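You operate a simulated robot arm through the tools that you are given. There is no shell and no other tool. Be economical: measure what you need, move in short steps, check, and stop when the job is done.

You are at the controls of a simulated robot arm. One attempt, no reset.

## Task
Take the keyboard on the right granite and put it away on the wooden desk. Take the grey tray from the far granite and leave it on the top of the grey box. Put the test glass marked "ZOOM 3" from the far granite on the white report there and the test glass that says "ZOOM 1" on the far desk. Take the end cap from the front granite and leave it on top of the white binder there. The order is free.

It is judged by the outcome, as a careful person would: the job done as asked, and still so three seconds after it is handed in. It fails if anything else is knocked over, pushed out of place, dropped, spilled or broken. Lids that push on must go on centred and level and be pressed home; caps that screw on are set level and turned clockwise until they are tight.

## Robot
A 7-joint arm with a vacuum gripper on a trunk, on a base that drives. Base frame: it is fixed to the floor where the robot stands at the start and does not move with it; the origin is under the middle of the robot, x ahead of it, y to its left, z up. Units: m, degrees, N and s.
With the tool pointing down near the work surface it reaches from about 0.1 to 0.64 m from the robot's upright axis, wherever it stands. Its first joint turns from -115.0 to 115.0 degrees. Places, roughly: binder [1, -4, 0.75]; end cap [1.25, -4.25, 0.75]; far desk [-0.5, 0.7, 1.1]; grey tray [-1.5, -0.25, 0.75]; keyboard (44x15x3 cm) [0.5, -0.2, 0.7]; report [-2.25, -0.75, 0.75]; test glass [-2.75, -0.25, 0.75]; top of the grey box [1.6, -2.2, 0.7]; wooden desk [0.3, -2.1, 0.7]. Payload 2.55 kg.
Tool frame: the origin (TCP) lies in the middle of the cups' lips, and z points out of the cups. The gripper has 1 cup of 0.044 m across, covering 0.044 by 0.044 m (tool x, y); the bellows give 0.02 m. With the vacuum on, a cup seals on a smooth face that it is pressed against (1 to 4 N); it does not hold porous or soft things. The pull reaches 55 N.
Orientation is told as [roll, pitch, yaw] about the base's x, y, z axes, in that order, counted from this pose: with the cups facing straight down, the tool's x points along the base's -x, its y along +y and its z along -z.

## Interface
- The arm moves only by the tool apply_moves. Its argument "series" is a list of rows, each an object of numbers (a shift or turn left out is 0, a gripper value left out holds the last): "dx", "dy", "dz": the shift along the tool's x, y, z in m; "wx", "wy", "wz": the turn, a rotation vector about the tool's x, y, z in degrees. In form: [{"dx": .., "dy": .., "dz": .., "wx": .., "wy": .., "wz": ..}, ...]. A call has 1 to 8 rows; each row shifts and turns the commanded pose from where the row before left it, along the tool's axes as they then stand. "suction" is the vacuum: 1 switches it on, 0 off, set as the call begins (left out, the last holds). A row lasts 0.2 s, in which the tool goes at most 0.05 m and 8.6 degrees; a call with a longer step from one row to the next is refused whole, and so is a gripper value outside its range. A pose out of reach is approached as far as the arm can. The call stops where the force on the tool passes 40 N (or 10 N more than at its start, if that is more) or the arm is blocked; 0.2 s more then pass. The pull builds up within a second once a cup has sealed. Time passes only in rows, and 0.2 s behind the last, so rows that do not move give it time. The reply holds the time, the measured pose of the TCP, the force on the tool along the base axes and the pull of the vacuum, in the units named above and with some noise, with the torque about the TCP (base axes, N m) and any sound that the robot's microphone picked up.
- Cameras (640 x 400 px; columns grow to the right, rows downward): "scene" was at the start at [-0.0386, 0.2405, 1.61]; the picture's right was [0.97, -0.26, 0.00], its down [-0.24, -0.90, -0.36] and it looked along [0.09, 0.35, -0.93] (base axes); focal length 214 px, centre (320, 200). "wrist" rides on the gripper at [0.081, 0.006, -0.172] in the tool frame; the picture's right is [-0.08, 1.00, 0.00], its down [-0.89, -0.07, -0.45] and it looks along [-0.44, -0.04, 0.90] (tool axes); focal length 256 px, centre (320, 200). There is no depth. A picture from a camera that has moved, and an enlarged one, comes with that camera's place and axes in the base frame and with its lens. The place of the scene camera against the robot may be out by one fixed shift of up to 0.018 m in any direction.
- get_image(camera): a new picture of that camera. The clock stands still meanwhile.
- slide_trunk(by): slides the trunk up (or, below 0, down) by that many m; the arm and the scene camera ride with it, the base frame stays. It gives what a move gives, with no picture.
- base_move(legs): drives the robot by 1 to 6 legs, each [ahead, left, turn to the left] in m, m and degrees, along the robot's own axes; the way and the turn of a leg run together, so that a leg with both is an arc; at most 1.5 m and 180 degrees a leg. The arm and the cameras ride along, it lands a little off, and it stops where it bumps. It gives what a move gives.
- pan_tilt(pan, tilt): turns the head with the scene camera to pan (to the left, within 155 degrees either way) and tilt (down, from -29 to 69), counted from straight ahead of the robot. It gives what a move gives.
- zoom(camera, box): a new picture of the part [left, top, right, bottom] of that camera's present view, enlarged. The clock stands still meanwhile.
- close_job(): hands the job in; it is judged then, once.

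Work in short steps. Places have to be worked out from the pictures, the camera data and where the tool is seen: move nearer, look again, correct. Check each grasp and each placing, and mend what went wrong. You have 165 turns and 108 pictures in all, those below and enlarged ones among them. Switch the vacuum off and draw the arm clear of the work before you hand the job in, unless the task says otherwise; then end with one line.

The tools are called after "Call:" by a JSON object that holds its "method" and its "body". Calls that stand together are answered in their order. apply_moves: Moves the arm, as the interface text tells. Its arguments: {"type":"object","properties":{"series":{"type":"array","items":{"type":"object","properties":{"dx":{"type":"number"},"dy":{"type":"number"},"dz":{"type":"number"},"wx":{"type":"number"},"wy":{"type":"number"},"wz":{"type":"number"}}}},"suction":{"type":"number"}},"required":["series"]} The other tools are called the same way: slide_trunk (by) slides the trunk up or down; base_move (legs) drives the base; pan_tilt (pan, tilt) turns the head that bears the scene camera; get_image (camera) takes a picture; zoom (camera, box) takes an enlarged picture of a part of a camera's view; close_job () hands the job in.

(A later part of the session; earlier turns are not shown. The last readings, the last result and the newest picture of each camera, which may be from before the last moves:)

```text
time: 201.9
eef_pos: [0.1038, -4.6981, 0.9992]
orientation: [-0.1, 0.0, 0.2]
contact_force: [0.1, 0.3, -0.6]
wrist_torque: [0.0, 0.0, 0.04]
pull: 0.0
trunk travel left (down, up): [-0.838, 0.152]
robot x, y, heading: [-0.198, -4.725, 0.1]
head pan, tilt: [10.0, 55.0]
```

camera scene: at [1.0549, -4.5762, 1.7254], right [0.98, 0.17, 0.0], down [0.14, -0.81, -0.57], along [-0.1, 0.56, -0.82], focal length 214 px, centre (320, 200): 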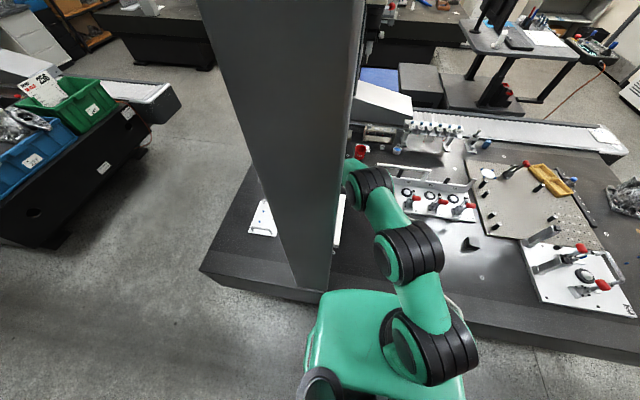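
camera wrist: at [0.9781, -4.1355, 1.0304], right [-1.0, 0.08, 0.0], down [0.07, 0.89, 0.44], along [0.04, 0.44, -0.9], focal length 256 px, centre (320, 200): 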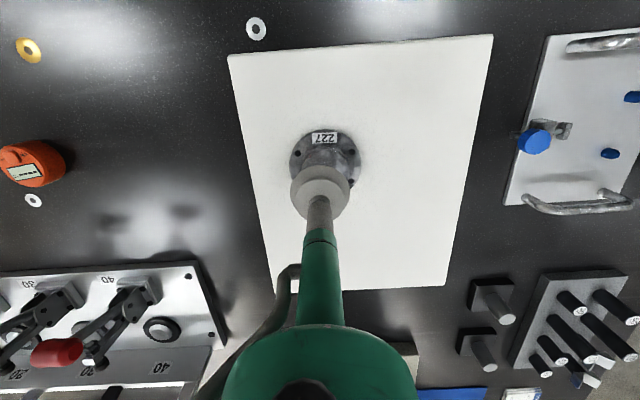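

I turn to face +y and drive back along the aisle toward the far granite.

Call:
{"method": "base_move", "body": {"legs": [[0, 0, 90], [1.2, 0.1, 0], [0.75, 0.14, 0]]}}

Call:
{"method": "base_move", "body": {"legs": [[1.1, 0.05, 0]]}}

Call:
{"method": "pan_tilt", "body": {"pan": 55, "tilt": 40}}

Call:
{"method": "get_image", "body": {"camera": "scene"}}

```text
time: 215.6
eef_pos: [-0.5293, -2.4805, 0.9991]
orientation: [-0.1, 0.0, 91.1]
contact_force: [-0.4, 0.2, -0.1]
wrist_torque: [-0.04, 0.01, -0.02]
pull: 0.0
trunk travel left (down, up): [-0.838, 0.152]
robot x, y, heading: [-0.5008, -2.7825, 91.5]
head pan, tilt: [10.0, 55.0]
```

```text
time: 221.3
eef_pos: [-0.6009, -1.3695, 0.9991]
orientation: [0.0, 0.0, 91.2]
contact_force: [0.5, -0.1, 0.5]
wrist_torque: [-0.01, 0.02, 0.0]
pull: 0.0
trunk travel left (down, up): [-0.838, 0.152]
robot x, y, heading: [-0.5725, -1.6719, 91.1]
head pan, tilt: [10.0, 55.0]
```

```text
time: 222.4
eef_pos: [-0.6002, -1.3702, 0.9987]
orientation: [0.0, 0.0, 91.2]
contact_force: [-0.2, 0.0, -0.4]
wrist_torque: [-0.01, -0.03, 0.01]
pull: 0.3
trunk travel left (down, up): [-0.838, 0.152]
robot x, y, heading: [-0.5703, -1.667, 91.0]
head pan, tilt: [55.0, 40.0]
```

```text
47 pictures are left
camera scene: at [-0.8087, -1.6778, 1.7461], right [0.56, 0.83, 0.0], down [0.53, -0.36, -0.77], along [-0.64, 0.43, -0.64], focal length 214 px, centre (320, 200)
```

scene: 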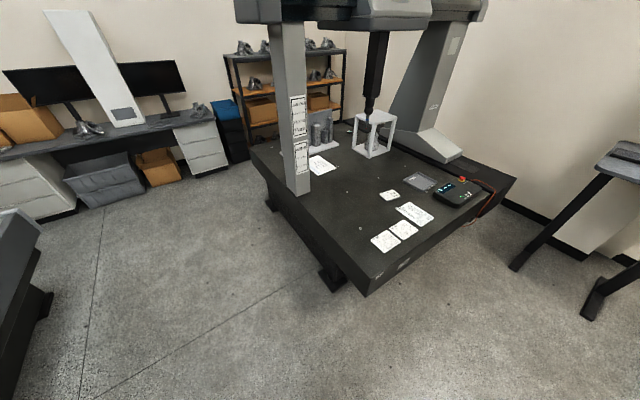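

I zoom on the far granite top.

Call:
{"method": "zoom", "body": {"camera": "scene", "box": [280, 90, 500, 260]}}

```text
2.35 times, centred on (390, 175) of scene
camera zoom: at [-0.8087, -1.6778, 1.7461], right [0.56, 0.83, 0.0], down [0.53, -0.36, -0.77], along [-0.64, 0.43, -0.64], focal length 505 px, centre (155, 259)
```

zoom: 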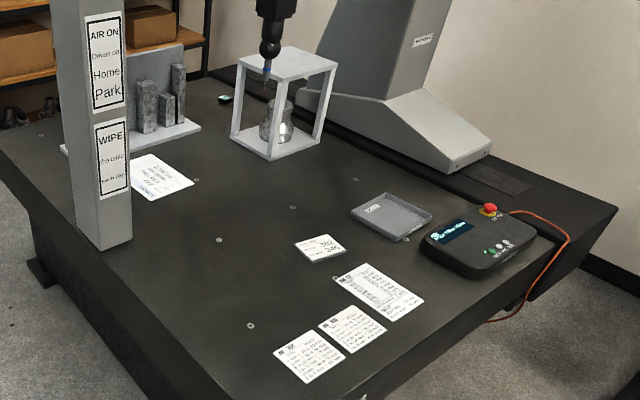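

The grey tray is at about (-1.56,-0.17), reachable from the granite's +x edge (x≈-1.1). I drive beside it and face it.

Call:
{"method": "base_move", "body": {"legs": [[1.45, 0.2, 0], [0, 0, 89]]}}

Call:
{"method": "pan_tilt", "body": {"pan": 0, "tilt": 55}}

Call:
{"method": "get_image", "body": {"camera": "scene"}}

```text
time: 233.5
eef_pos: [-1.1182, -0.2425, 0.9989]
orientation: [-0.1, 0.0, 179.8]
contact_force: [0.5, 0.0, 0.0]
wrist_torque: [0.0, 0.0, 0.01]
pull: 0.2
trunk travel left (down, up): [-0.838, 0.152]
robot x, y, heading: [-0.8155, -0.2197, 179.8]
head pan, tilt: [55.0, 40.0]
```

```text
time: 234.7
eef_pos: [-1.118, -0.2421, 0.999]
orientation: [-0.1, 0.0, 179.8]
contact_force: [0.6, 0.1, 0.0]
wrist_torque: [0.01, -0.01, -0.05]
pull: 0.1
trunk travel left (down, up): [-0.838, 0.152]
robot x, y, heading: [-0.8148, -0.2159, 180.0]
head pan, tilt: [0.0, 55.0]
```

```text
45 pictures are left
camera scene: at [-0.8211, -0.3855, 1.7255], right [0.0, 1.0, 0.0], down [0.82, 0.0, -0.57], along [-0.57, 0.0, -0.82], focal length 214 px, centre (320, 200)
```

scene: 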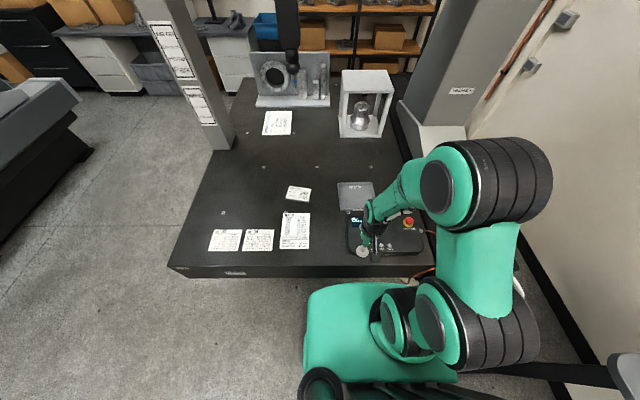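

I move ahead 0.12 and extend the arm to look down at the tray.

Call:
{"method": "base_move", "body": {"legs": [[0.12, -0.03, 0]]}}

Call:
{"method": "apply_moves", "body": {"series": [{"dx": -0.05}, {"dx": -0.05}, {"dx": -0.05}, {"dx": -0.04, "dz": 0.02}]}}

Call:
{"method": "get_image", "body": {"camera": "wrist"}}

```text
time: 236.0
eef_pos: [-1.2348, -0.2119, 0.9977]
orientation: [-0.1, 0.0, -180.0]
contact_force: [0.3, 0.0, -0.7]
wrist_torque: [-0.02, 0.01, -0.02]
pull: 0.1
trunk travel left (down, up): [-0.838, 0.152]
robot x, y, heading: [-0.9335, -0.187, 180.0]
head pan, tilt: [0.0, 55.0]
```

```text
time: 237.0
eef_pos: [-1.4281, -0.2097, 0.9754]
orientation: [-0.1, 0.1, -180.0]
contact_force: [0.7, -0.3, 0.4]
wrist_torque: [0.01, -0.05, -0.03]
pull: 0.0
trunk travel left (down, up): [-0.838, 0.152]
robot x, y, heading: [-0.9332, -0.1863, 180.0]
head pan, tilt: [0.0, 55.0]
```

```text
44 pictures are left
camera wrist: at [-1.3481, -0.2163, 1.148], right [-0.08, -1.0, 0.0], down [-0.89, 0.07, 0.44], along [-0.44, 0.04, -0.9], focal length 256 px, centre (320, 200)
```

wrist: 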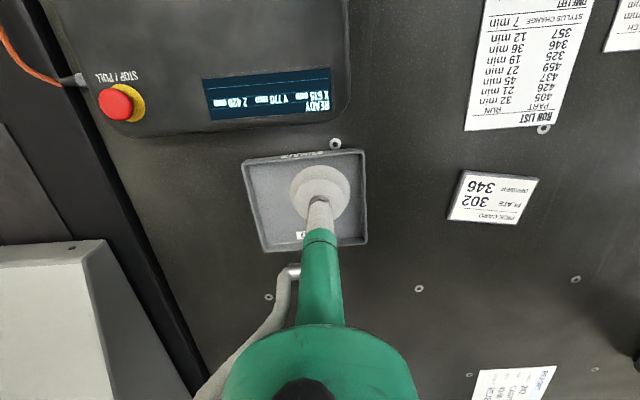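

The tray's centre is about (-1.56,-0.173). I go over it and lower to z≈0.78.

Call:
{"method": "apply_moves", "body": {"series": [{"dx": -0.045, "dy": -0.012}, {"dx": -0.045, "dy": -0.012}, {"dx": -0.042, "dy": -0.012}, {"dz": 0.05}, {"dz": 0.05}, {"dz": 0.05}, {"dz": 0.04}]}}

Call:
{"method": "get_image", "body": {"camera": "wrist"}}

```text
time: 238.6
eef_pos: [-1.5547, -0.1749, 0.7889]
orientation: [-0.1, -0.1, -180.0]
contact_force: [0.6, 0.8, 0.1]
wrist_torque: [0.03, -0.01, 0.0]
pull: 0.1
trunk travel left (down, up): [-0.838, 0.152]
robot x, y, heading: [-0.9302, -0.1876, 179.9]
head pan, tilt: [0.0, 55.0]
```

```text
43 pictures are left
camera wrist: at [-1.4746, -0.1827, 0.9607], right [-0.08, -1.0, 0.0], down [-0.89, 0.07, 0.45], along [-0.45, 0.04, -0.89], focal length 256 px, centre (320, 200)
```

wrist: 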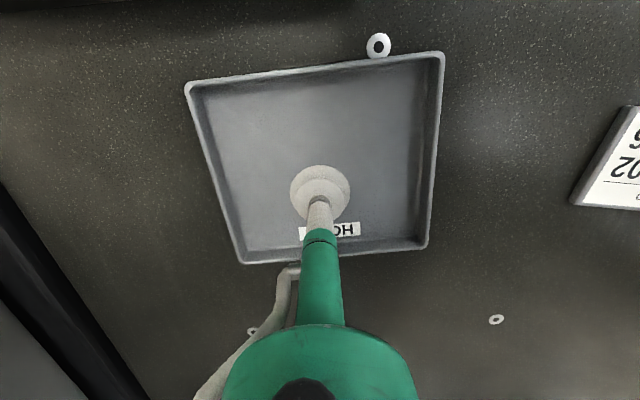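

Centred. I lower with the vacuum on in small steps.

Call:
{"method": "apply_moves", "body": {"series": [{"dz": 0.03}, {"dz": 0.015}, {"dz": 0.005}, {"dz": 0.004}, {"dz": 0.003}, {}, {}], "suction": 1}}

Call:
{"method": "apply_moves", "body": {"series": [{"dz": 0.003}, {"dz": 0.003}, {"dz": 0.003}, {}, {}]}}

```text
time: 240.2
eef_pos: [-1.5564, -0.1767, 0.7318]
orientation: [0.0, 0.0, -180.0]
contact_force: [-0.2, 0.2, -0.2]
wrist_torque: [0.01, -0.01, -0.04]
pull: 0.1
trunk travel left (down, up): [-0.838, 0.152]
robot x, y, heading: [-0.9363, -0.188, 179.8]
head pan, tilt: [0.0, 55.0]
```

```text
time: 241.4
eef_pos: [-1.5556, -0.1754, 0.7221]
orientation: [-0.1, 0.1, -179.9]
contact_force: [0.3, 0.6, -0.5]
wrist_torque: [0.03, -0.03, 0.01]
pull: 54.7
trunk travel left (down, up): [-0.838, 0.152]
robot x, y, heading: [-0.9307, -0.1896, 179.8]
head pan, tilt: [0.0, 55.0]
```

Sealed. I lift the tray and draw it in above the granite.

Call:
{"method": "apply_moves", "body": {"series": [{"dz": -0.005}, {"dz": -0.015}, {"dz": -0.03}, {"dz": -0.04}, {"dz": -0.04}, {"dz": -0.04}, {"dz": -0.04}, {"dz": -0.03}]}}

Call:
{"method": "apply_moves", "body": {"series": [{"dx": 0.035}, {"dx": 0.04}, {"dx": 0.045}, {"dx": 0.045}, {"dx": 0.045}, {"dx": 0.04}, {"dx": 0.035}]}}

Call:
{"method": "get_image", "body": {"camera": "wrist"}}

```text
time: 243.2
eef_pos: [-1.5571, -0.1761, 0.9646]
orientation: [0.0, 0.2, -180.0]
contact_force: [0.3, -0.1, -3.0]
wrist_torque: [0.02, -0.04, 0.0]
pull: 54.5
trunk travel left (down, up): [-0.838, 0.152]
robot x, y, heading: [-0.9297, -0.1872, 180.0]
head pan, tilt: [0.0, 55.0]
```

```text
time: 244.8
eef_pos: [-1.2719, -0.1749, 0.9623]
orientation: [-0.1, -0.1, -179.9]
contact_force: [0.4, -0.8, -3.1]
wrist_torque: [0.03, -0.01, -0.01]
pull: 55.1
trunk travel left (down, up): [-0.838, 0.152]
robot x, y, heading: [-0.9333, -0.1874, 179.8]
head pan, tilt: [0.0, 55.0]
```

```text
42 pictures are left
camera wrist: at [-1.1913, -0.1818, 1.1351], right [-0.08, -1.0, 0.0], down [-0.89, 0.07, 0.45], along [-0.45, 0.04, -0.89], focal length 256 px, centre (320, 200)
```

wrist: 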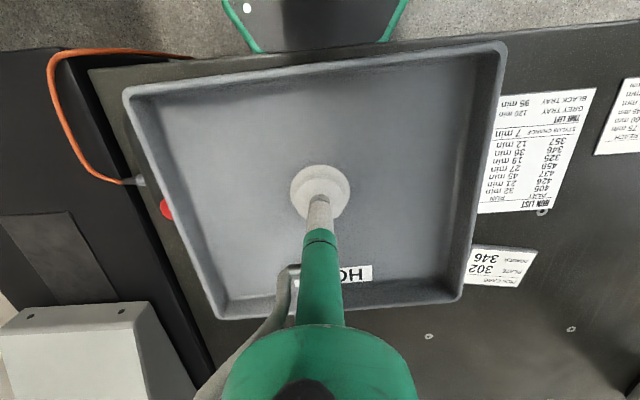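

The tray is held. I back off, turn toward -y and go across in front of the wooden desk at y≈-0.95.

Call:
{"method": "base_move", "body": {"legs": [[-0.2, 0, 0], [0, 0, 45], [0, 0, 45], [0.72, 0, 0]]}}

Call:
{"method": "base_move", "body": {"legs": [[0, 1.1, 0]]}}

```text
time: 254.0
eef_pos: [-0.7171, -1.241, 0.9632]
orientation: [0.0, 0.0, -88.1]
contact_force: [0.1, -0.7, -3.4]
wrist_torque: [0.04, 0.04, -0.01]
pull: 55.2
trunk travel left (down, up): [-0.838, 0.152]
robot x, y, heading: [-0.7115, -0.9018, -88.1]
head pan, tilt: [0.0, 55.0]
```

```text
time: 259.6
eef_pos: [0.3633, -1.2111, 0.9625]
orientation: [-0.1, -0.1, -88.4]
contact_force: [0.4, -0.1, -3.7]
wrist_torque: [0.03, 0.02, -0.01]
pull: 54.9
trunk travel left (down, up): [-0.838, 0.152]
robot x, y, heading: [0.3651, -0.8725, -88.3]
head pan, tilt: [0.0, 55.0]
```

Call:
{"method": "base_move", "body": {"legs": [[0.06, 0, -1.7], [0, 1.05, 0]]}}

Call:
{"method": "pan_tilt", "body": {"pan": 0, "tilt": 45}}

Call:
{"method": "get_image", "body": {"camera": "scene"}}

```text
time: 265.5
eef_pos: [1.3826, -1.279, 0.9616]
orientation: [-0.1, -0.1, -90.8]
contact_force: [1.0, 0.9, -2.9]
wrist_torque: [0.03, 0.01, 0.0]
pull: 54.5
trunk travel left (down, up): [-0.838, 0.152]
robot x, y, heading: [1.3974, -0.9379, -90.8]
head pan, tilt: [0.0, 55.0]
```

```text
time: 266.2
eef_pos: [1.3828, -1.2802, 0.9623]
orientation: [-0.1, 0.1, -90.8]
contact_force: [-0.1, 0.2, -3.7]
wrist_torque: [0.04, 0.04, 0.02]
pull: 54.5
trunk travel left (down, up): [-0.838, 0.152]
robot x, y, heading: [1.4007, -0.9411, -90.9]
head pan, tilt: [0.0, 45.0]
```

```text
41 pictures are left
camera scene: at [1.5832, -0.9532, 1.7389], right [-1.0, 0.01, 0.0], down [0.01, 0.71, -0.71], along [-0.01, -0.71, -0.71], focal length 214 px, centre (320, 200)
```

scene: 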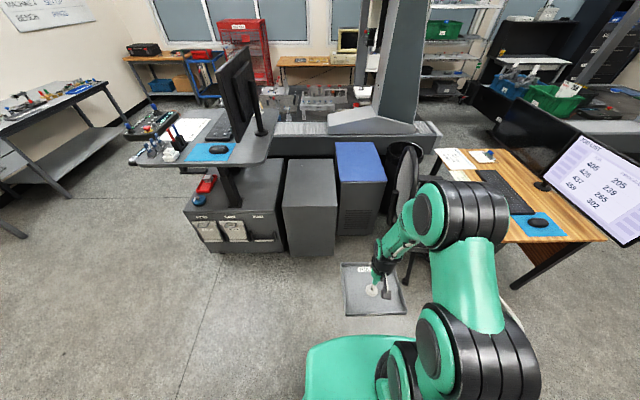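

The grey box top is centred near (1.64,-2.23), front edge at y≈-1.97. I drive up to it in line.

Call:
{"method": "base_move", "body": {"legs": [[0, 0.23, 0.8], [0.62, 0, 0]]}}

Call:
{"method": "apply_moves", "body": {"series": [{"dx": -0.04}, {"dx": -0.045}, {"dx": -0.045}, {"dx": -0.04}]}}

Call:
{"method": "get_image", "body": {"camera": "wrist"}}

Call:
{"method": "get_image", "body": {"camera": "scene"}}

```text
time: 271.1
eef_pos: [1.6112, -1.9046, 0.962]
orientation: [0.0, 0.1, -91.0]
contact_force: [0.3, -0.2, -3.9]
wrist_torque: [0.01, 0.04, 0.04]
pull: 54.6
trunk travel left (down, up): [-0.838, 0.152]
robot x, y, heading: [1.6299, -1.5641, -91.2]
head pan, tilt: [0.0, 45.0]
```

```text
time: 272.1
eef_pos: [1.6074, -2.0749, 0.9589]
orientation: [-0.1, 0.2, -91.2]
contact_force: [-0.7, -0.4, -3.5]
wrist_torque: [0.07, 0.01, 0.02]
pull: 54.6
trunk travel left (down, up): [-0.838, 0.152]
robot x, y, heading: [1.6287, -1.5623, -91.1]
head pan, tilt: [0.0, 45.0]
```

```text
40 pictures are left
camera wrist: at [1.6159, -1.9937, 1.1308], right [1.0, -0.1, 0.0], down [-0.09, -0.89, 0.44], along [-0.04, -0.44, -0.9], focal length 256 px, centre (320, 200)
```

wrist: 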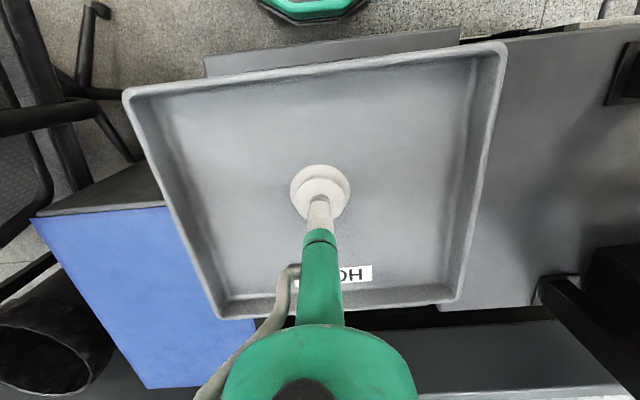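

```text
39 pictures are left
camera scene: at [1.8124, -1.5817, 1.7389], right [-1.0, 0.02, 0.0], down [0.01, 0.71, -0.71], along [-0.01, -0.71, -0.71], focal length 214 px, centre (320, 200)
```

scene: 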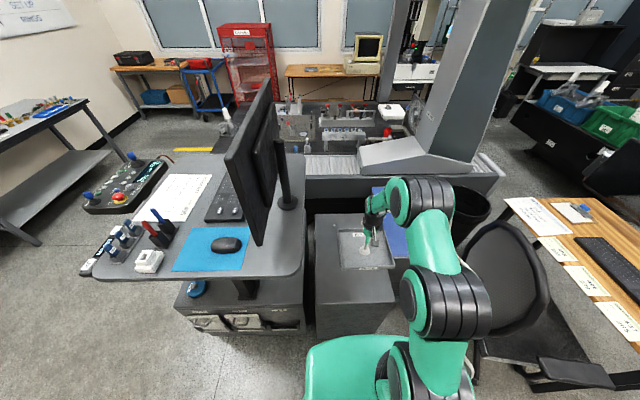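

The box top spans about x 1.44–1.80, y -1.96..-2.5. I set the tray over (1.62,-2.18) and lower with the trunk.

Call:
{"method": "base_move", "body": {"legs": [[0.05, 0, 0]]}}

Call:
{"method": "apply_moves", "body": {"series": [{"dx": -0.03, "dy": 0.015}, {"dx": -0.02}]}}

Call:
{"method": "slide_trunk", "body": {"by": -0.2}}

Call:
{"method": "get_image", "body": {"camera": "wrist"}}

```text
time: 273.0
eef_pos: [1.6074, -2.1227, 0.9583]
orientation: [-0.1, 0.1, -91.1]
contact_force: [0.0, -0.8, -3.9]
wrist_torque: [0.07, 0.02, -0.04]
pull: 55.0
trunk travel left (down, up): [-0.838, 0.152]
robot x, y, heading: [1.6293, -1.6171, -91.2]
head pan, tilt: [0.0, 45.0]
```

```text
time: 273.6
eef_pos: [1.6222, -2.1724, 0.9605]
orientation: [0.0, 0.1, -91.1]
contact_force: [0.1, -0.6, -3.6]
wrist_torque: [0.08, 0.0, 0.02]
pull: 55.3
trunk travel left (down, up): [-0.838, 0.152]
robot x, y, heading: [1.6284, -1.6099, -91.0]
head pan, tilt: [0.0, 45.0]
```

```text
time: 275.8
eef_pos: [1.6217, -2.1716, 0.7612]
orientation: [-0.2, 0.1, -90.9]
contact_force: [0.2, -0.2, -3.4]
wrist_torque: [0.07, 0.07, 0.01]
pull: 55.0
trunk travel left (down, up): [-0.638, 0.352]
robot x, y, heading: [1.629, -1.6122, -91.0]
head pan, tilt: [0.0, 45.0]
```

```text
38 pictures are left
camera wrist: at [1.6294, -2.0906, 0.9336], right [1.0, -0.1, 0.0], down [-0.09, -0.89, 0.44], along [-0.04, -0.44, -0.9], focal length 256 px, centre (320, 200)
```

wrist: 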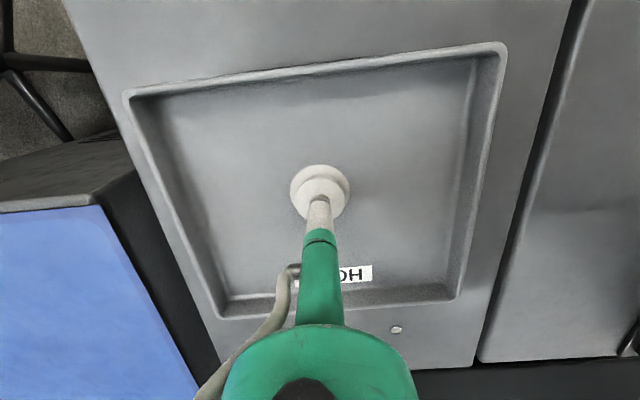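

Well centred over the box. I lower in steps until contact.

Call:
{"method": "apply_moves", "body": {"series": [{"dz": 0.02}, {"dz": 0.01}, {"dz": 0.008}]}}

Call:
{"method": "apply_moves", "body": {"series": [{"dz": 0.006}, {"dz": 0.005}]}}

Call:
{"method": "apply_moves", "body": {"series": [{"dz": 0.005}, {"dz": 0.005}]}}

```text
time: 276.6
eef_pos: [1.6217, -2.1705, 0.7227]
orientation: [-0.1, 0.0, -91.0]
contact_force: [0.3, 0.0, -2.8]
wrist_torque: [0.04, 0.02, 0.0]
pull: 55.1
trunk travel left (down, up): [-0.638, 0.352]
robot x, y, heading: [1.6303, -1.6145, -91.1]
head pan, tilt: [0.0, 45.0]
```

```text
time: 277.2
eef_pos: [1.6219, -2.17, 0.7113]
orientation: [-0.1, 0.1, -91.1]
contact_force: [0.1, 0.5, -3.0]
wrist_torque: [0.05, -0.02, 0.02]
pull: 55.0
trunk travel left (down, up): [-0.638, 0.352]
robot x, y, heading: [1.628, -1.6144, -91.4]
head pan, tilt: [0.0, 45.0]
```

```text
time: 277.8
eef_pos: [1.6209, -2.1687, 0.7057]
orientation: [0.1, 0.0, -91.0]
contact_force: [6.6, 13.9, 17.8]
wrist_torque: [-0.23, -0.12, -0.09]
pull: 54.8
trunk travel left (down, up): [-0.638, 0.352]
robot x, y, heading: [1.6277, -1.6161, -90.8]
head pan, tilt: [0.0, 45.0]
```

Contact. I ease up, release and lift, then check.

Call:
{"method": "apply_moves", "body": {"series": [{"dz": -0.004}, {}, {}, {}, {"dz": -0.01}, {"dz": -0.03}, {"dz": -0.05}], "suction": 0}}

Call:
{"method": "slide_trunk", "body": {"by": 0.2}}

Call:
{"method": "get_image", "body": {"camera": "wrist"}}

```text
time: 279.4
eef_pos: [1.6213, -2.1721, 0.7951]
orientation: [-0.1, 0.1, -91.0]
contact_force: [-1.1, -1.0, -0.8]
wrist_torque: [0.0, 0.05, -0.01]
pull: 0.1
trunk travel left (down, up): [-0.638, 0.352]
robot x, y, heading: [1.6273, -1.6151, -91.0]
head pan, tilt: [0.0, 45.0]
```

```text
time: 281.5
eef_pos: [1.6201, -2.1722, 0.9946]
orientation: [-0.1, 0.2, -91.0]
contact_force: [0.3, -0.5, 0.1]
wrist_torque: [-0.01, 0.01, 0.02]
pull: 0.1
trunk travel left (down, up): [-0.838, 0.152]
robot x, y, heading: [1.6281, -1.6119, -90.8]
head pan, tilt: [0.0, 45.0]
```

```text
37 pictures are left
camera wrist: at [1.6292, -2.0918, 1.1669], right [1.0, -0.1, 0.0], down [-0.09, -0.89, 0.44], along [-0.04, -0.44, -0.9], focal length 256 px, centre (320, 200)
```

wrist: 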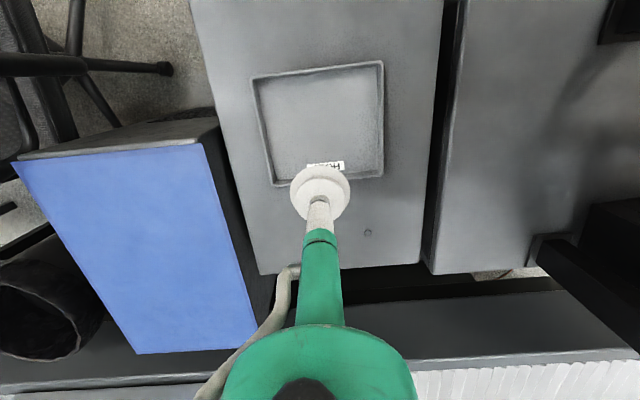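

The tray rests squarely on the grey box. I draw the arm in, back out and go back west to look at the far granite for the test glasses.

Call:
{"method": "apply_moves", "body": {"series": [{"dx": 0.05}, {"dx": 0.05}, {"dx": 0.05}, {"dx": 0.05}, {"dx": 0.05}]}}

Call:
{"method": "base_move", "body": {"legs": [[-0.66, 0, 0.9], [0, -1.2, 0], [0, -1.2, 0]]}}

Call:
{"method": "base_move", "body": {"legs": [[0.6, -0.3, 0], [0, -0.9, 0], [0, 0, -90]]}}

Call:
{"method": "pan_tilt", "body": {"pan": -60, "tilt": 40}}

Call:
{"method": "get_image", "body": {"camera": "scene"}}

```text
time: 282.7
eef_pos: [1.6253, -1.922, 0.9961]
orientation: [-0.1, 0.0, -90.9]
contact_force: [-0.8, 0.5, 0.6]
wrist_torque: [-0.07, 0.02, -0.03]
pull: 0.1
trunk travel left (down, up): [-0.838, 0.152]
robot x, y, heading: [1.6294, -1.6169, -91.3]
head pan, tilt: [0.0, 45.0]
```

```text
time: 297.9
eef_pos: [-0.8056, -1.2458, 0.996]
orientation: [-0.2, 0.1, -91.9]
contact_force: [0.2, 0.2, 0.6]
wrist_torque: [-0.03, -0.02, 0.0]
pull: 0.0
trunk travel left (down, up): [-0.838, 0.152]
robot x, y, heading: [-0.7989, -0.9379, -91.9]
head pan, tilt: [0.0, 45.0]
```

```text
time: 309.7
eef_pos: [-2.3369, -1.4555, 0.9947]
orientation: [-0.1, 0.0, 178.0]
contact_force: [-0.1, 0.6, 0.0]
wrist_torque: [-0.02, 0.03, -0.01]
pull: 0.1
trunk travel left (down, up): [-0.838, 0.152]
robot x, y, heading: [-2.0247, -1.4632, 177.7]
head pan, tilt: [0.0, 45.0]
```

```text
time: 311.0
eef_pos: [-2.3358, -1.4559, 0.9953]
orientation: [-0.1, 0.2, 178.0]
contact_force: [0.2, -0.8, 0.8]
wrist_torque: [-0.01, -0.01, 0.0]
pull: 0.0
trunk travel left (down, up): [-0.838, 0.152]
robot x, y, heading: [-2.0266, -1.4656, 178.1]
head pan, tilt: [-60.0, 40.0]
```

```text
36 pictures are left
camera scene: at [-2.0047, -1.5583, 1.7462], right [0.88, 0.47, 0.0], down [0.3, -0.57, -0.77], along [-0.36, 0.68, -0.64], focal length 214 px, centre (320, 200)
```

scene: 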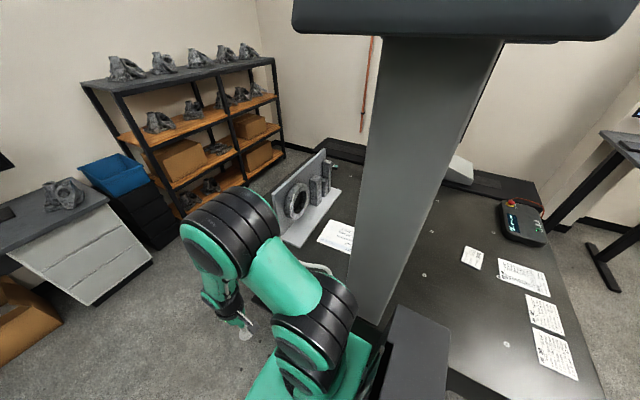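

The column hides the glasses. I go round to the granite's left end and face it from there.

Call:
{"method": "base_move", "body": {"legs": [[1.4, -0.03, 2], [0, 0, 90], [0, 0, 90], [0, 0.9, 0]]}}

Call:
{"method": "pan_tilt", "body": {"pan": 15, "tilt": 45}}

Call:
{"method": "get_image", "body": {"camera": "scene"}}

```text
time: 329.8
eef_pos: [-3.1057, -0.5118, 0.9961]
orientation: [-0.1, 0.1, 1.8]
contact_force: [0.1, 0.6, 0.3]
wrist_torque: [-0.03, -0.03, 0.01]
pull: 0.1
trunk travel left (down, up): [-0.838, 0.152]
robot x, y, heading: [-3.4149, -0.5221, 2.0]
head pan, tilt: [-60.0, 40.0]
```

```text
time: 331.2
eef_pos: [-3.1061, -0.512, 0.9956]
orientation: [-0.1, 0.1, 1.7]
contact_force: [0.3, -0.5, -0.8]
wrist_torque: [0.02, 0.0, -0.01]
pull: 0.0
trunk travel left (down, up): [-0.838, 0.152]
robot x, y, heading: [-3.4159, -0.526, 1.5]
head pan, tilt: [15.0, 45.0]
```

```text
35 pictures are left
camera scene: at [-3.3965, -0.3174, 1.7389], right [0.29, -0.96, 0.0], down [-0.68, -0.2, -0.71], along [0.68, 0.2, -0.71], focal length 214 px, centre (320, 200)
```

scene: 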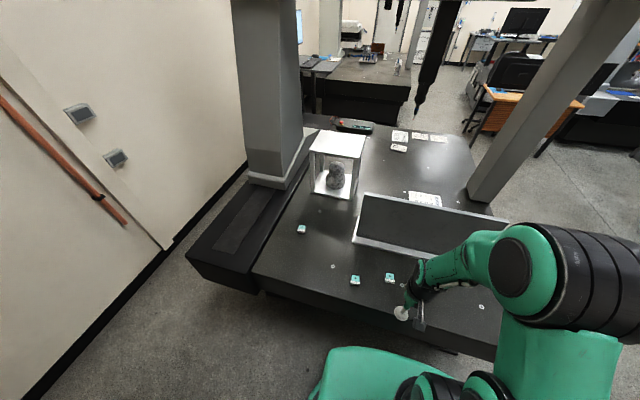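

Three small test pieces are in view; I zoom to read their marks.

Call:
{"method": "zoom", "body": {"camera": "scene", "box": [280, 210, 410, 300]}}

```text
4.44 times, centred on (345, 255) of scene
camera zoom: at [-3.3965, -0.3174, 1.7389], right [0.29, -0.96, 0.0], down [-0.68, -0.2, -0.71], along [0.68, 0.2, -0.71], focal length 953 px, centre (209, -44)
```

zoom: 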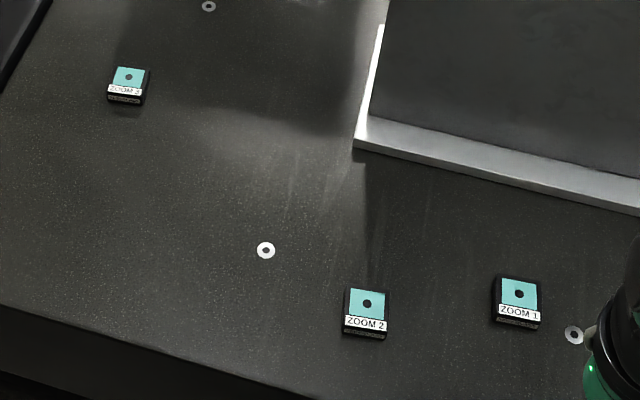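

Marks read ZOOM 2 and ZOOM 1 in front, and the back-left one should be ZOOM 3, near (-2.70,0.0). I drive up beside it and look from the wrist.

Call:
{"method": "base_move", "body": {"legs": [[0.2, 0.5, -1.5]]}}

Call:
{"method": "apply_moves", "body": {"series": [{"dx": -0.04}, {"dx": -0.04}, {"dx": -0.04}]}}

Call:
{"method": "get_image", "body": {"camera": "wrist"}}

```text
time: 334.4
eef_pos: [-2.9044, -0.0272, 0.9967]
orientation: [0.0, 0.1, -0.6]
contact_force: [-0.9, 0.5, -0.1]
wrist_torque: [-0.01, 0.03, 0.0]
pull: 0.0
trunk travel left (down, up): [-0.838, 0.152]
robot x, y, heading: [-3.2153, -0.0309, -0.4]
head pan, tilt: [15.0, 45.0]
```

```text
time: 335.2
eef_pos: [-2.7818, -0.0275, 0.9945]
orientation: [0.0, 0.2, -0.4]
contact_force: [0.4, -0.4, 0.0]
wrist_torque: [-0.03, -0.02, -0.01]
pull: 0.1
trunk travel left (down, up): [-0.838, 0.152]
robot x, y, heading: [-3.215, -0.0294, -0.5]
head pan, tilt: [15.0, 45.0]
```

```text
33 pictures are left
camera wrist: at [-2.8622, -0.0204, 1.1665], right [0.09, 1.0, 0.0], down [0.89, -0.08, 0.44], along [0.44, -0.04, -0.9], focal length 256 px, centre (320, 200)
```

wrist: 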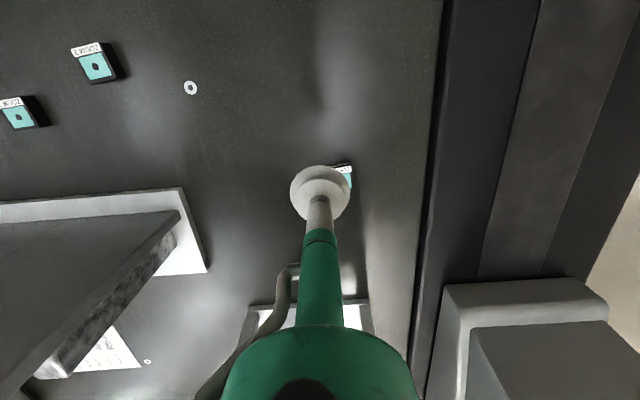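

The third glass is partly under the cup. I draw back 6 cm and lower to read and measure it.

Call:
{"method": "apply_moves", "body": {"series": [{"dx": 0.03, "dy": 0.03}, {"dx": 0.02, "dz": 0.04}, {"dz": 0.05}, {"dz": 0.03}]}}

Call:
{"method": "zoom", "body": {"camera": "wrist", "box": [240, 150, 400, 250]}}

```text
time: 336.2
eef_pos: [-2.835, 0.0035, 0.8749]
orientation: [0.1, 0.0, -0.4]
contact_force: [0.8, -0.7, 0.9]
wrist_torque: [0.02, -0.02, -0.01]
pull: 0.1
trunk travel left (down, up): [-0.838, 0.152]
robot x, y, heading: [-3.2174, -0.029, -0.6]
head pan, tilt: [15.0, 45.0]
```

```text
4.00 times, centred on (320, 200) of wrist
camera zoom: at [-2.9143, 0.0113, 1.0464], right [0.09, 1.0, 0.0], down [0.89, -0.08, 0.45], along [0.44, -0.04, -0.9], focal length 1024 px, centre (320, 200)
```

zoom: 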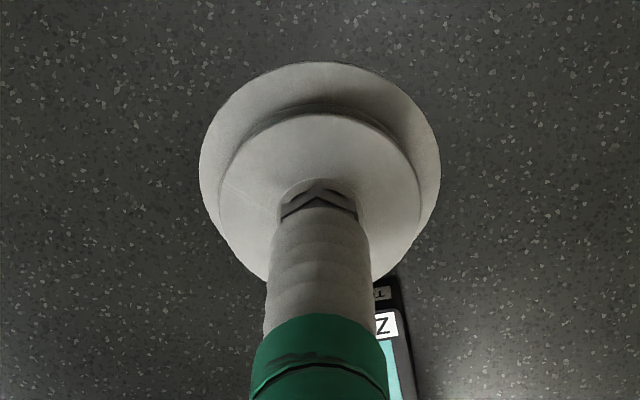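

I move the tool ahead and to the side so that the glass shows clear of the cup.

Call:
{"method": "apply_moves", "body": {"series": [{"dx": -0.04, "dy": -0.02}, {"dx": -0.045, "dy": -0.02}, {"dx": -0.045, "dy": -0.02}]}}

Call:
{"method": "zoom", "body": {"camera": "wrist", "box": [300, 130, 460, 230]}}

```text
time: 337.0
eef_pos: [-2.702, -0.0604, 0.8748]
orientation: [0.1, 0.2, -0.4]
contact_force: [0.6, 0.4, -0.6]
wrist_torque: [0.01, 0.03, 0.02]
pull: 0.0
trunk travel left (down, up): [-0.838, 0.152]
robot x, y, heading: [-3.2153, -0.0247, -0.6]
head pan, tilt: [15.0, 45.0]
```

```text
4.00 times, centred on (380, 180) of wrist
camera zoom: at [-2.7816, -0.0534, 1.0481], right [0.09, 1.0, 0.0], down [0.89, -0.08, 0.44], along [0.44, -0.04, -0.9], focal length 1024 px, centre (80, 280)
```

zoom: 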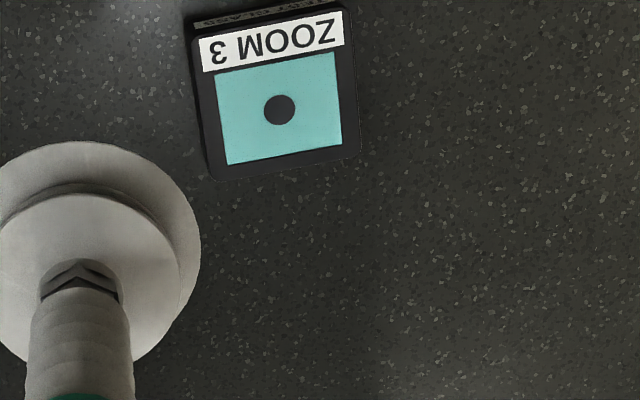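

It's ZOOM 3, about 48 mm square, centred near (-2.686,0.000). I go over its centre and lower to just above.

Call:
{"method": "apply_moves", "body": {"series": [{"dx": -0.008, "dy": 0.03}, {"dx": -0.008, "dy": 0.03}, {"dz": 0.04}, {"dz": 0.04}, {"dz": 0.02}]}}

Call:
{"method": "zoom", "body": {"camera": "wrist", "box": [240, 130, 400, 230]}}

```text
time: 338.2
eef_pos: [-2.6909, 0.0, 0.776]
orientation: [-0.1, -0.1, -0.4]
contact_force: [-0.1, 0.3, -0.1]
wrist_torque: [-0.02, 0.01, -0.01]
pull: 0.0
trunk travel left (down, up): [-0.838, 0.152]
robot x, y, heading: [-3.2143, -0.027, -0.5]
head pan, tilt: [15.0, 45.0]
```

```text
4.00 times, centred on (320, 180) of wrist
camera zoom: at [-2.7698, 0.0073, 0.9478], right [0.09, 1.0, 0.0], down [0.89, -0.08, 0.45], along [0.44, -0.04, -0.9], focal length 1024 px, centre (320, 280)
```

zoom: 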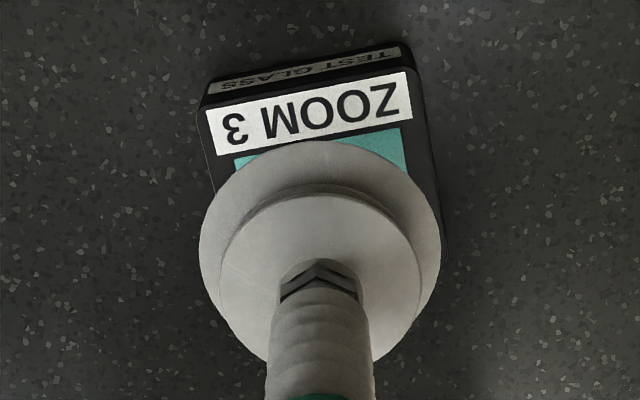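

Centred. I lower with the vacuum on.

Call:
{"method": "apply_moves", "body": {"series": [{"dx": -0.002, "dz": 0.015}, {"dz": 0.01}, {"dz": 0.005}, {"dz": 0.003}, {}, {}], "suction": 1}}

Call:
{"method": "apply_moves", "body": {"series": [{"dz": 0.003}, {"dz": 0.003}, {"dz": 0.002}, {}, {}]}}

```text
time: 339.6
eef_pos: [-2.6883, 0.0012, 0.7419]
orientation: [0.0, 0.2, -0.4]
contact_force: [0.4, 0.0, -0.2]
wrist_torque: [0.03, 0.01, 0.01]
pull: 0.2
trunk travel left (down, up): [-0.838, 0.152]
robot x, y, heading: [-3.217, -0.0289, -0.7]
head pan, tilt: [15.0, 45.0]
```

```text
time: 340.8
eef_pos: [-2.6872, 0.0003, 0.7341]
orientation: [-0.1, 0.1, -0.4]
contact_force: [-0.1, -0.2, 0.2]
wrist_torque: [0.02, 0.02, -0.01]
pull: 55.2
trunk travel left (down, up): [-0.838, 0.152]
robot x, y, heading: [-3.2166, -0.0296, -0.7]
head pan, tilt: [15.0, 45.0]
```

Sealed. I lift, draw in, and drive round to the granite's -y side facing the report.

Call:
{"method": "apply_moves", "body": {"series": [{"dz": -0.005}, {"dz": -0.02}, {"dz": -0.04}, {"dz": -0.05}, {"dz": -0.05}, {"dz": -0.05}, {"dz": -0.04, "dx": 0.02}, {"dx": 0.05}]}}

Call:
{"method": "apply_moves", "body": {"series": [{"dx": 0.05}, {"dx": 0.05}, {"dx": 0.04}]}}

Call:
{"method": "base_move", "body": {"legs": [[-0.2, 0, 0.6], [0, -1.1, 0], [0, -0.77, 0], [0, 0, 45], [0, 0, 45], [0, -1.0, 0]]}}

Call:
{"method": "pan_tilt", "body": {"pan": 0, "tilt": 40}}

Call:
{"method": "get_image", "body": {"camera": "scene"}}

```text
time: 342.6
eef_pos: [-2.7538, 0.0034, 0.9915]
orientation: [-0.1, 0.0, -0.4]
contact_force: [-0.5, 0.5, -0.9]
wrist_torque: [0.01, 0.01, 0.03]
pull: 54.9
trunk travel left (down, up): [-0.838, 0.152]
robot x, y, heading: [-3.2134, -0.0281, -0.2]
head pan, tilt: [15.0, 45.0]
```

```text
time: 343.4
eef_pos: [-2.8973, 0.001, 0.9961]
orientation: [-0.2, -0.1, -0.4]
contact_force: [-0.5, -0.5, -0.8]
wrist_torque: [-0.02, -0.04, 0.0]
pull: 54.7
trunk travel left (down, up): [-0.838, 0.152]
robot x, y, heading: [-3.2155, -0.0287, -0.7]
head pan, tilt: [15.0, 45.0]
```

```text
time: 363.0
eef_pos: [-2.4789, -1.6385, 0.9944]
orientation: [-0.1, 0.0, 87.2]
contact_force: [-0.4, 0.7, -0.8]
wrist_torque: [0.01, -0.03, 0.01]
pull: 55.0
trunk travel left (down, up): [-0.838, 0.152]
robot x, y, heading: [-2.4648, -1.9609, 87.1]
head pan, tilt: [15.0, 45.0]
```

```text
time: 363.8
eef_pos: [-2.4773, -1.6379, 0.9945]
orientation: [-0.1, 0.1, 87.1]
contact_force: [0.1, -0.3, -1.3]
wrist_torque: [-0.01, 0.0, 0.03]
pull: 54.7
trunk travel left (down, up): [-0.838, 0.152]
robot x, y, heading: [-2.4646, -1.9576, 87.0]
head pan, tilt: [0.0, 40.0]
```

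```text
29 pictures are left
camera scene: at [-2.6315, -1.9151, 1.7461], right [1.0, -0.05, 0.0], down [-0.03, -0.64, -0.77], along [0.04, 0.77, -0.64], focal length 214 px, centre (320, 200)
```

scene: 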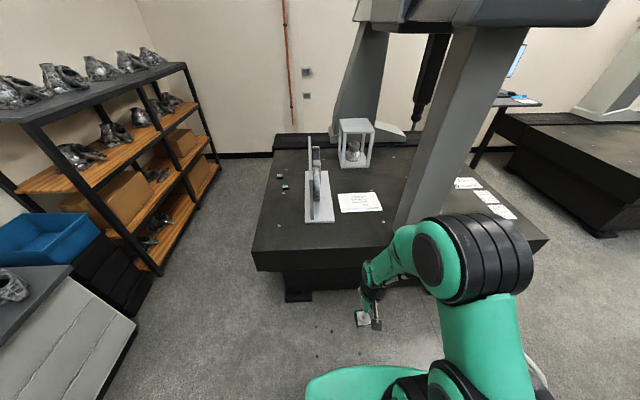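

The report spans about x -2.42..-2.14, y -0.81..-0.60, with the column's face at x≈-2.07. I square up, extend the arm first, then drive in.

Call:
{"method": "base_move", "body": {"legs": [[0, -0.08, 3]]}}

Call:
{"method": "apply_moves", "body": {"series": [{"dx": -0.045, "dy": -0.015}, {"dx": -0.045, "dy": -0.015}, {"dx": -0.045, "dy": -0.015}, {"dx": -0.045, "dy": -0.015}, {"dx": -0.045, "dy": -0.01}, {"dx": -0.03}]}}

Call:
{"method": "base_move", "body": {"legs": [[0.45, 0, 0]]}}

Call:
{"method": "get_image", "body": {"camera": "scene"}}

```text
time: 364.8
eef_pos: [-2.4144, -1.6416, 0.995]
orientation: [0.0, 0.1, 90.2]
contact_force: [0.0, 0.0, -1.0]
wrist_torque: [0.0, 0.04, 0.02]
pull: 54.5
trunk travel left (down, up): [-0.838, 0.152]
robot x, y, heading: [-2.3817, -1.9608, 90.1]
head pan, tilt: [0.0, 40.0]
```

```text
time: 366.2
eef_pos: [-2.3467, -1.3833, 0.9925]
orientation: [0.0, 0.2, 90.3]
contact_force: [0.3, 0.8, -1.5]
wrist_torque: [-0.04, 0.03, -0.03]
pull: 54.5
trunk travel left (down, up): [-0.838, 0.152]
robot x, y, heading: [-2.3803, -1.9588, 90.2]
head pan, tilt: [0.0, 40.0]
```

```text
time: 368.9
eef_pos: [-2.355, -0.9337, 0.9918]
orientation: [-0.1, 0.1, 90.7]
contact_force: [-0.7, -0.3, -0.9]
wrist_torque: [-0.04, -0.04, 0.02]
pull: 54.8
trunk travel left (down, up): [-0.838, 0.152]
robot x, y, heading: [-2.3852, -1.5096, 90.5]
head pan, tilt: [0.0, 40.0]
```

```text
28 pictures are left
camera scene: at [-2.5564, -1.4768, 1.7462], right [1.0, 0.01, 0.0], down [0.01, -0.64, -0.77], along [-0.01, 0.77, -0.64], focal length 214 px, centre (320, 200)
```

scene: 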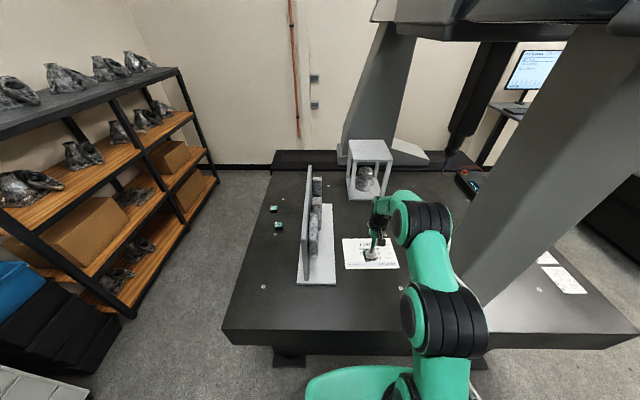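

Clear of the column. I drive the last 0.16 m and look from the wrist.

Call:
{"method": "base_move", "body": {"legs": [[0.16, 0.0, 0]]}}

Call:
{"method": "get_image", "body": {"camera": "wrist"}}

```text
time: 370.4
eef_pos: [-2.3561, -0.7709, 0.9919]
orientation: [-0.1, 0.1, 90.8]
contact_force: [-0.9, -0.1, -1.8]
wrist_torque: [-0.04, -0.02, 0.01]
pull: 54.7
trunk travel left (down, up): [-0.838, 0.152]
robot x, y, heading: [-2.3874, -1.3474, 90.8]
head pan, tilt: [0.0, 40.0]
```

```text
27 pictures are left
camera wrist: at [-2.3623, -0.8515, 1.1641], right [-1.0, 0.06, 0.0], down [0.06, 0.89, 0.44], along [0.03, 0.44, -0.9], focal length 256 px, centre (320, 200)
```

wrist: 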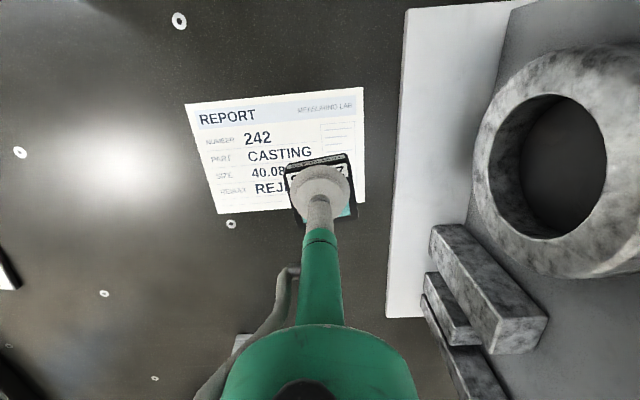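

The report's centre is at about (-2.29,-0.73). I move the glass over it and lower.

Call:
{"method": "apply_moves", "body": {"series": [{"dx": -0.015, "dy": -0.027}, {"dx": -0.015, "dy": -0.027}, {"dz": 0.05}, {"dz": 0.05}, {"dz": 0.05}, {"dz": 0.05}, {"dz": 0.03}]}}

Call:
{"method": "get_image", "body": {"camera": "wrist"}}

```text
time: 372.0
eef_pos: [-2.3013, -0.7407, 0.7652]
orientation: [-0.1, -0.1, 90.8]
contact_force: [-0.4, -0.2, -0.5]
wrist_torque: [-0.02, 0.0, 0.03]
pull: 55.1
trunk travel left (down, up): [-0.838, 0.152]
robot x, y, heading: [-2.3862, -1.3498, 90.7]
head pan, tilt: [0.0, 40.0]
```

```text
26 pictures are left
camera wrist: at [-2.3072, -0.8223, 0.9371], right [-1.0, 0.06, 0.0], down [0.06, 0.89, 0.45], along [0.03, 0.45, -0.89], focal length 256 px, centre (320, 200)
```

wrist: 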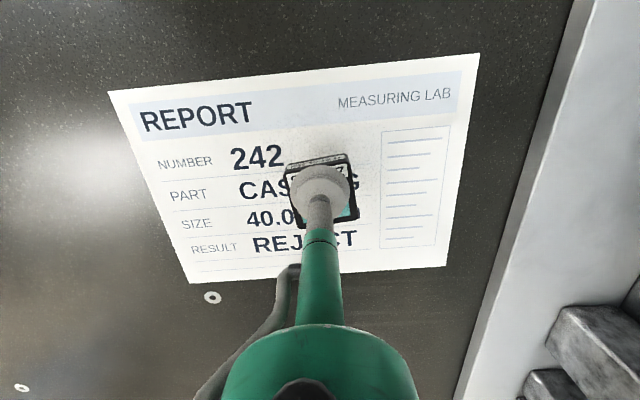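

Well over the report. I set it down in small steps.

Call:
{"method": "apply_moves", "body": {"series": [{"dz": 0.015}, {"dz": 0.008}, {"dz": 0.004}]}}

Call:
{"method": "apply_moves", "body": {"series": [{"dz": 0.003}, {"dz": 0.003}]}}

```text
time: 372.8
eef_pos: [-2.3038, -0.742, 0.7362]
orientation: [-0.1, 0.2, 90.8]
contact_force: [0.3, 0.7, -2.1]
wrist_torque: [-0.01, -0.01, 0.01]
pull: 55.1
trunk travel left (down, up): [-0.838, 0.152]
robot x, y, heading: [-2.3905, -1.3521, 90.7]
head pan, tilt: [0.0, 40.0]
```

```text
time: 373.4
eef_pos: [-2.3018, -0.7416, 0.7334]
orientation: [-0.2, -0.2, 90.8]
contact_force: [-0.5, -4.4, 14.4]
wrist_torque: [-0.06, 0.09, -0.01]
pull: 54.6
trunk travel left (down, up): [-0.838, 0.152]
robot x, y, heading: [-2.39, -1.3503, 90.8]
head pan, tilt: [0.0, 40.0]
```

Contact. I release, lift and check.

Call:
{"method": "apply_moves", "body": {"series": [{"dz": -0.003}, {}, {}, {}, {"dz": -0.01}, {"dz": -0.03}, {"dz": -0.05}, {"dz": -0.05}], "suction": 0}}

Call:
{"method": "apply_moves", "body": {"series": [{"dz": -0.05}, {"dz": -0.05}]}}

Call:
{"method": "get_image", "body": {"camera": "wrist"}}

```text
time: 375.2
eef_pos: [-2.3037, -0.7429, 0.8687]
orientation: [-0.1, 0.2, 90.7]
contact_force: [-0.3, 0.1, -0.3]
wrist_torque: [0.02, 0.02, 0.0]
pull: 0.0
trunk travel left (down, up): [-0.838, 0.152]
robot x, y, heading: [-2.3867, -1.348, 90.6]
head pan, tilt: [0.0, 40.0]
```

```text
time: 375.8
eef_pos: [-2.3024, -0.7397, 0.9727]
orientation: [0.0, 0.2, 90.7]
contact_force: [-0.3, 0.1, 0.1]
wrist_torque: [-0.01, -0.01, 0.0]
pull: 0.0
trunk travel left (down, up): [-0.838, 0.152]
robot x, y, heading: [-2.3904, -1.3482, 90.8]
head pan, tilt: [0.0, 40.0]
```

```text
25 pictures are left
camera wrist: at [-2.3078, -0.819, 1.1445], right [-1.0, 0.06, 0.0], down [0.06, 0.89, 0.44], along [0.03, 0.44, -0.9], focal length 256 px, centre (320, 200)
```

wrist: 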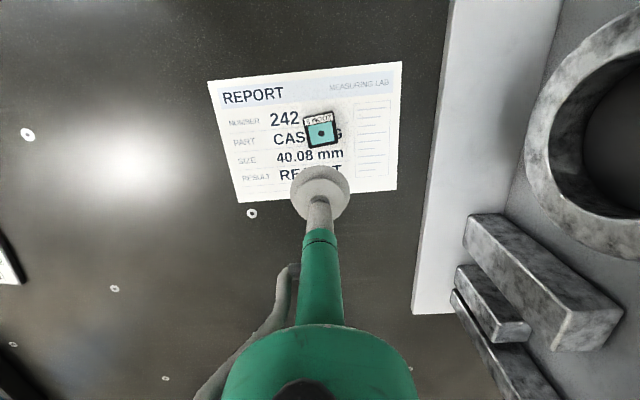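

ZOOM 3 lies on the report. I back out straight, draw in, and return to the left end for ZOOM 1.

Call:
{"method": "base_move", "body": {"legs": [[-0.6, 0, 0]]}}

Call:
{"method": "apply_moves", "body": {"series": [{"dx": 0.05, "dy": 0.015}, {"dx": 0.045, "dy": 0.015}, {"dx": 0.045, "dy": 0.015}, {"dx": 0.045, "dy": 0.015}, {"dx": 0.045}, {"dx": 0.03}]}}

Call:
{"method": "base_move", "body": {"legs": [[0, 1.05, 0], [0, 0, -45], [0, 0, -45], [0, 1.4, 0], [0.2, 0, 0]]}}

Call:
{"method": "get_image", "body": {"camera": "wrist"}}

```text
time: 379.1
eef_pos: [-2.2996, -1.3332, 0.972]
orientation: [-0.2, 0.1, 91.6]
contact_force: [0.6, -0.8, -0.1]
wrist_torque: [-0.03, 0.01, -0.01]
pull: 0.1
trunk travel left (down, up): [-0.838, 0.152]
robot x, y, heading: [-2.3739, -1.9435, 91.6]
head pan, tilt: [0.0, 40.0]
```

```text
refused: row 1 steps farther than a row can; nothing moved
```

```text
time: 396.2
eef_pos: [-2.671, -0.6284, 0.9726]
orientation: [0.0, 0.0, 3.9]
contact_force: [-1.1, -0.5, 0.7]
wrist_torque: [-0.03, 0.02, 0.0]
pull: 0.1
trunk travel left (down, up): [-0.838, 0.152]
robot x, y, heading: [-3.2868, -0.5758, 3.8]
head pan, tilt: [0.0, 40.0]
```

```text
24 pictures are left
camera wrist: at [-2.7516, -0.627, 1.1441], right [0.01, 1.0, 0.0], down [0.9, -0.01, 0.44], along [0.44, -0.01, -0.9], focal length 256 px, centre (320, 200)
```

wrist: 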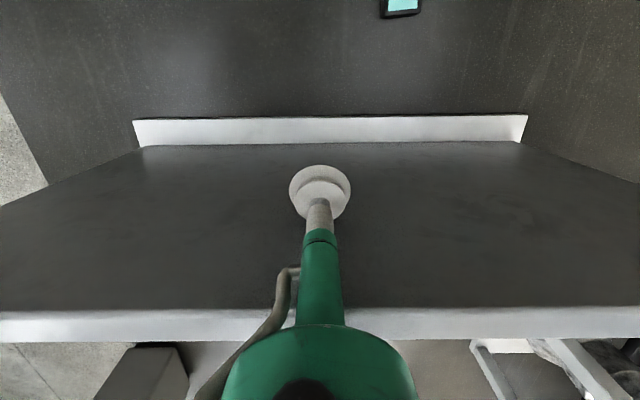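

Note: the retract was refused, so the arm stood extended; luckily it stayed clear of the upright plate. I draw the tool back now, away from the plate toward ZOOM 1.

Call:
{"method": "apply_moves", "body": {"series": [{"dx": 0.045}, {"dx": 0.045}, {"dx": 0.045, "dy": 0.015}, {"dx": 0.035, "dy": 0.02}, {"dx": 0.01, "dy": 0.02}]}}

Call:
{"method": "get_image", "body": {"camera": "wrist"}}

```text
time: 397.4
eef_pos: [-2.8541, -0.5867, 0.973]
orientation: [-0.1, 0.1, 3.9]
contact_force: [-0.7, -0.6, -0.6]
wrist_torque: [0.02, -0.03, -0.02]
pull: 0.2
trunk travel left (down, up): [-0.838, 0.152]
robot x, y, heading: [-3.285, -0.5748, 3.6]
head pan, tilt: [0.0, 40.0]
```

```text
23 pictures are left
camera wrist: at [-2.9345, -0.5846, 1.1453], right [0.01, 1.0, 0.0], down [0.9, -0.01, 0.44], along [0.44, -0.01, -0.9], focal length 256 px, centre (320, 200)
```

wrist: 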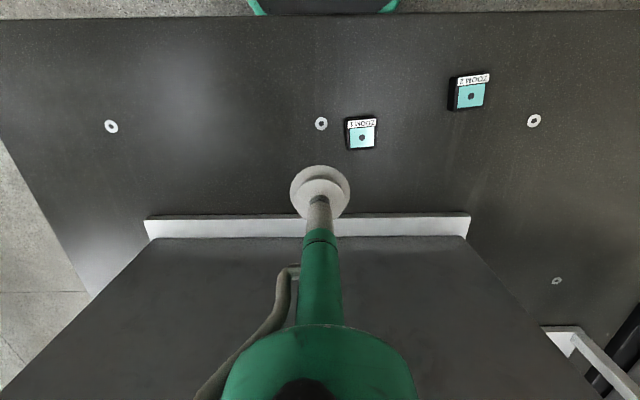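

ZOOM 1 is centred near (-2.851,-0.521). I go over it and lower to z≈0.775.

Call:
{"method": "apply_moves", "body": {"series": [{"dx": -0.004, "dy": 0.033}, {"dx": -0.0035, "dy": 0.033}, {"dz": 0.05}, {"dz": 0.05}, {"dz": 0.05}, {"dz": 0.045}]}}

Call:
{"method": "zoom", "body": {"camera": "wrist", "box": [240, 130, 400, 230]}}

```text
time: 398.8
eef_pos: [-2.8499, -0.5202, 0.7805]
orientation: [-0.1, 0.1, 3.8]
contact_force: [0.1, 0.2, 0.0]
wrist_torque: [0.01, 0.05, 0.02]
pull: 0.1
trunk travel left (down, up): [-0.838, 0.152]
robot x, y, heading: [-3.2827, -0.5742, 3.5]
head pan, tilt: [0.0, 40.0]
```

```text
4.00 times, centred on (320, 180) of wrist
camera zoom: at [-2.9302, -0.5181, 0.9517], right [0.01, 1.0, 0.0], down [0.9, -0.01, 0.45], along [0.45, -0.01, -0.9], focal length 1024 px, centre (320, 280)
```

zoom: 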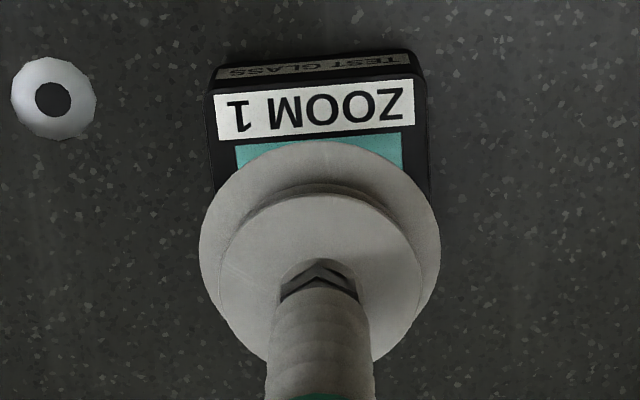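

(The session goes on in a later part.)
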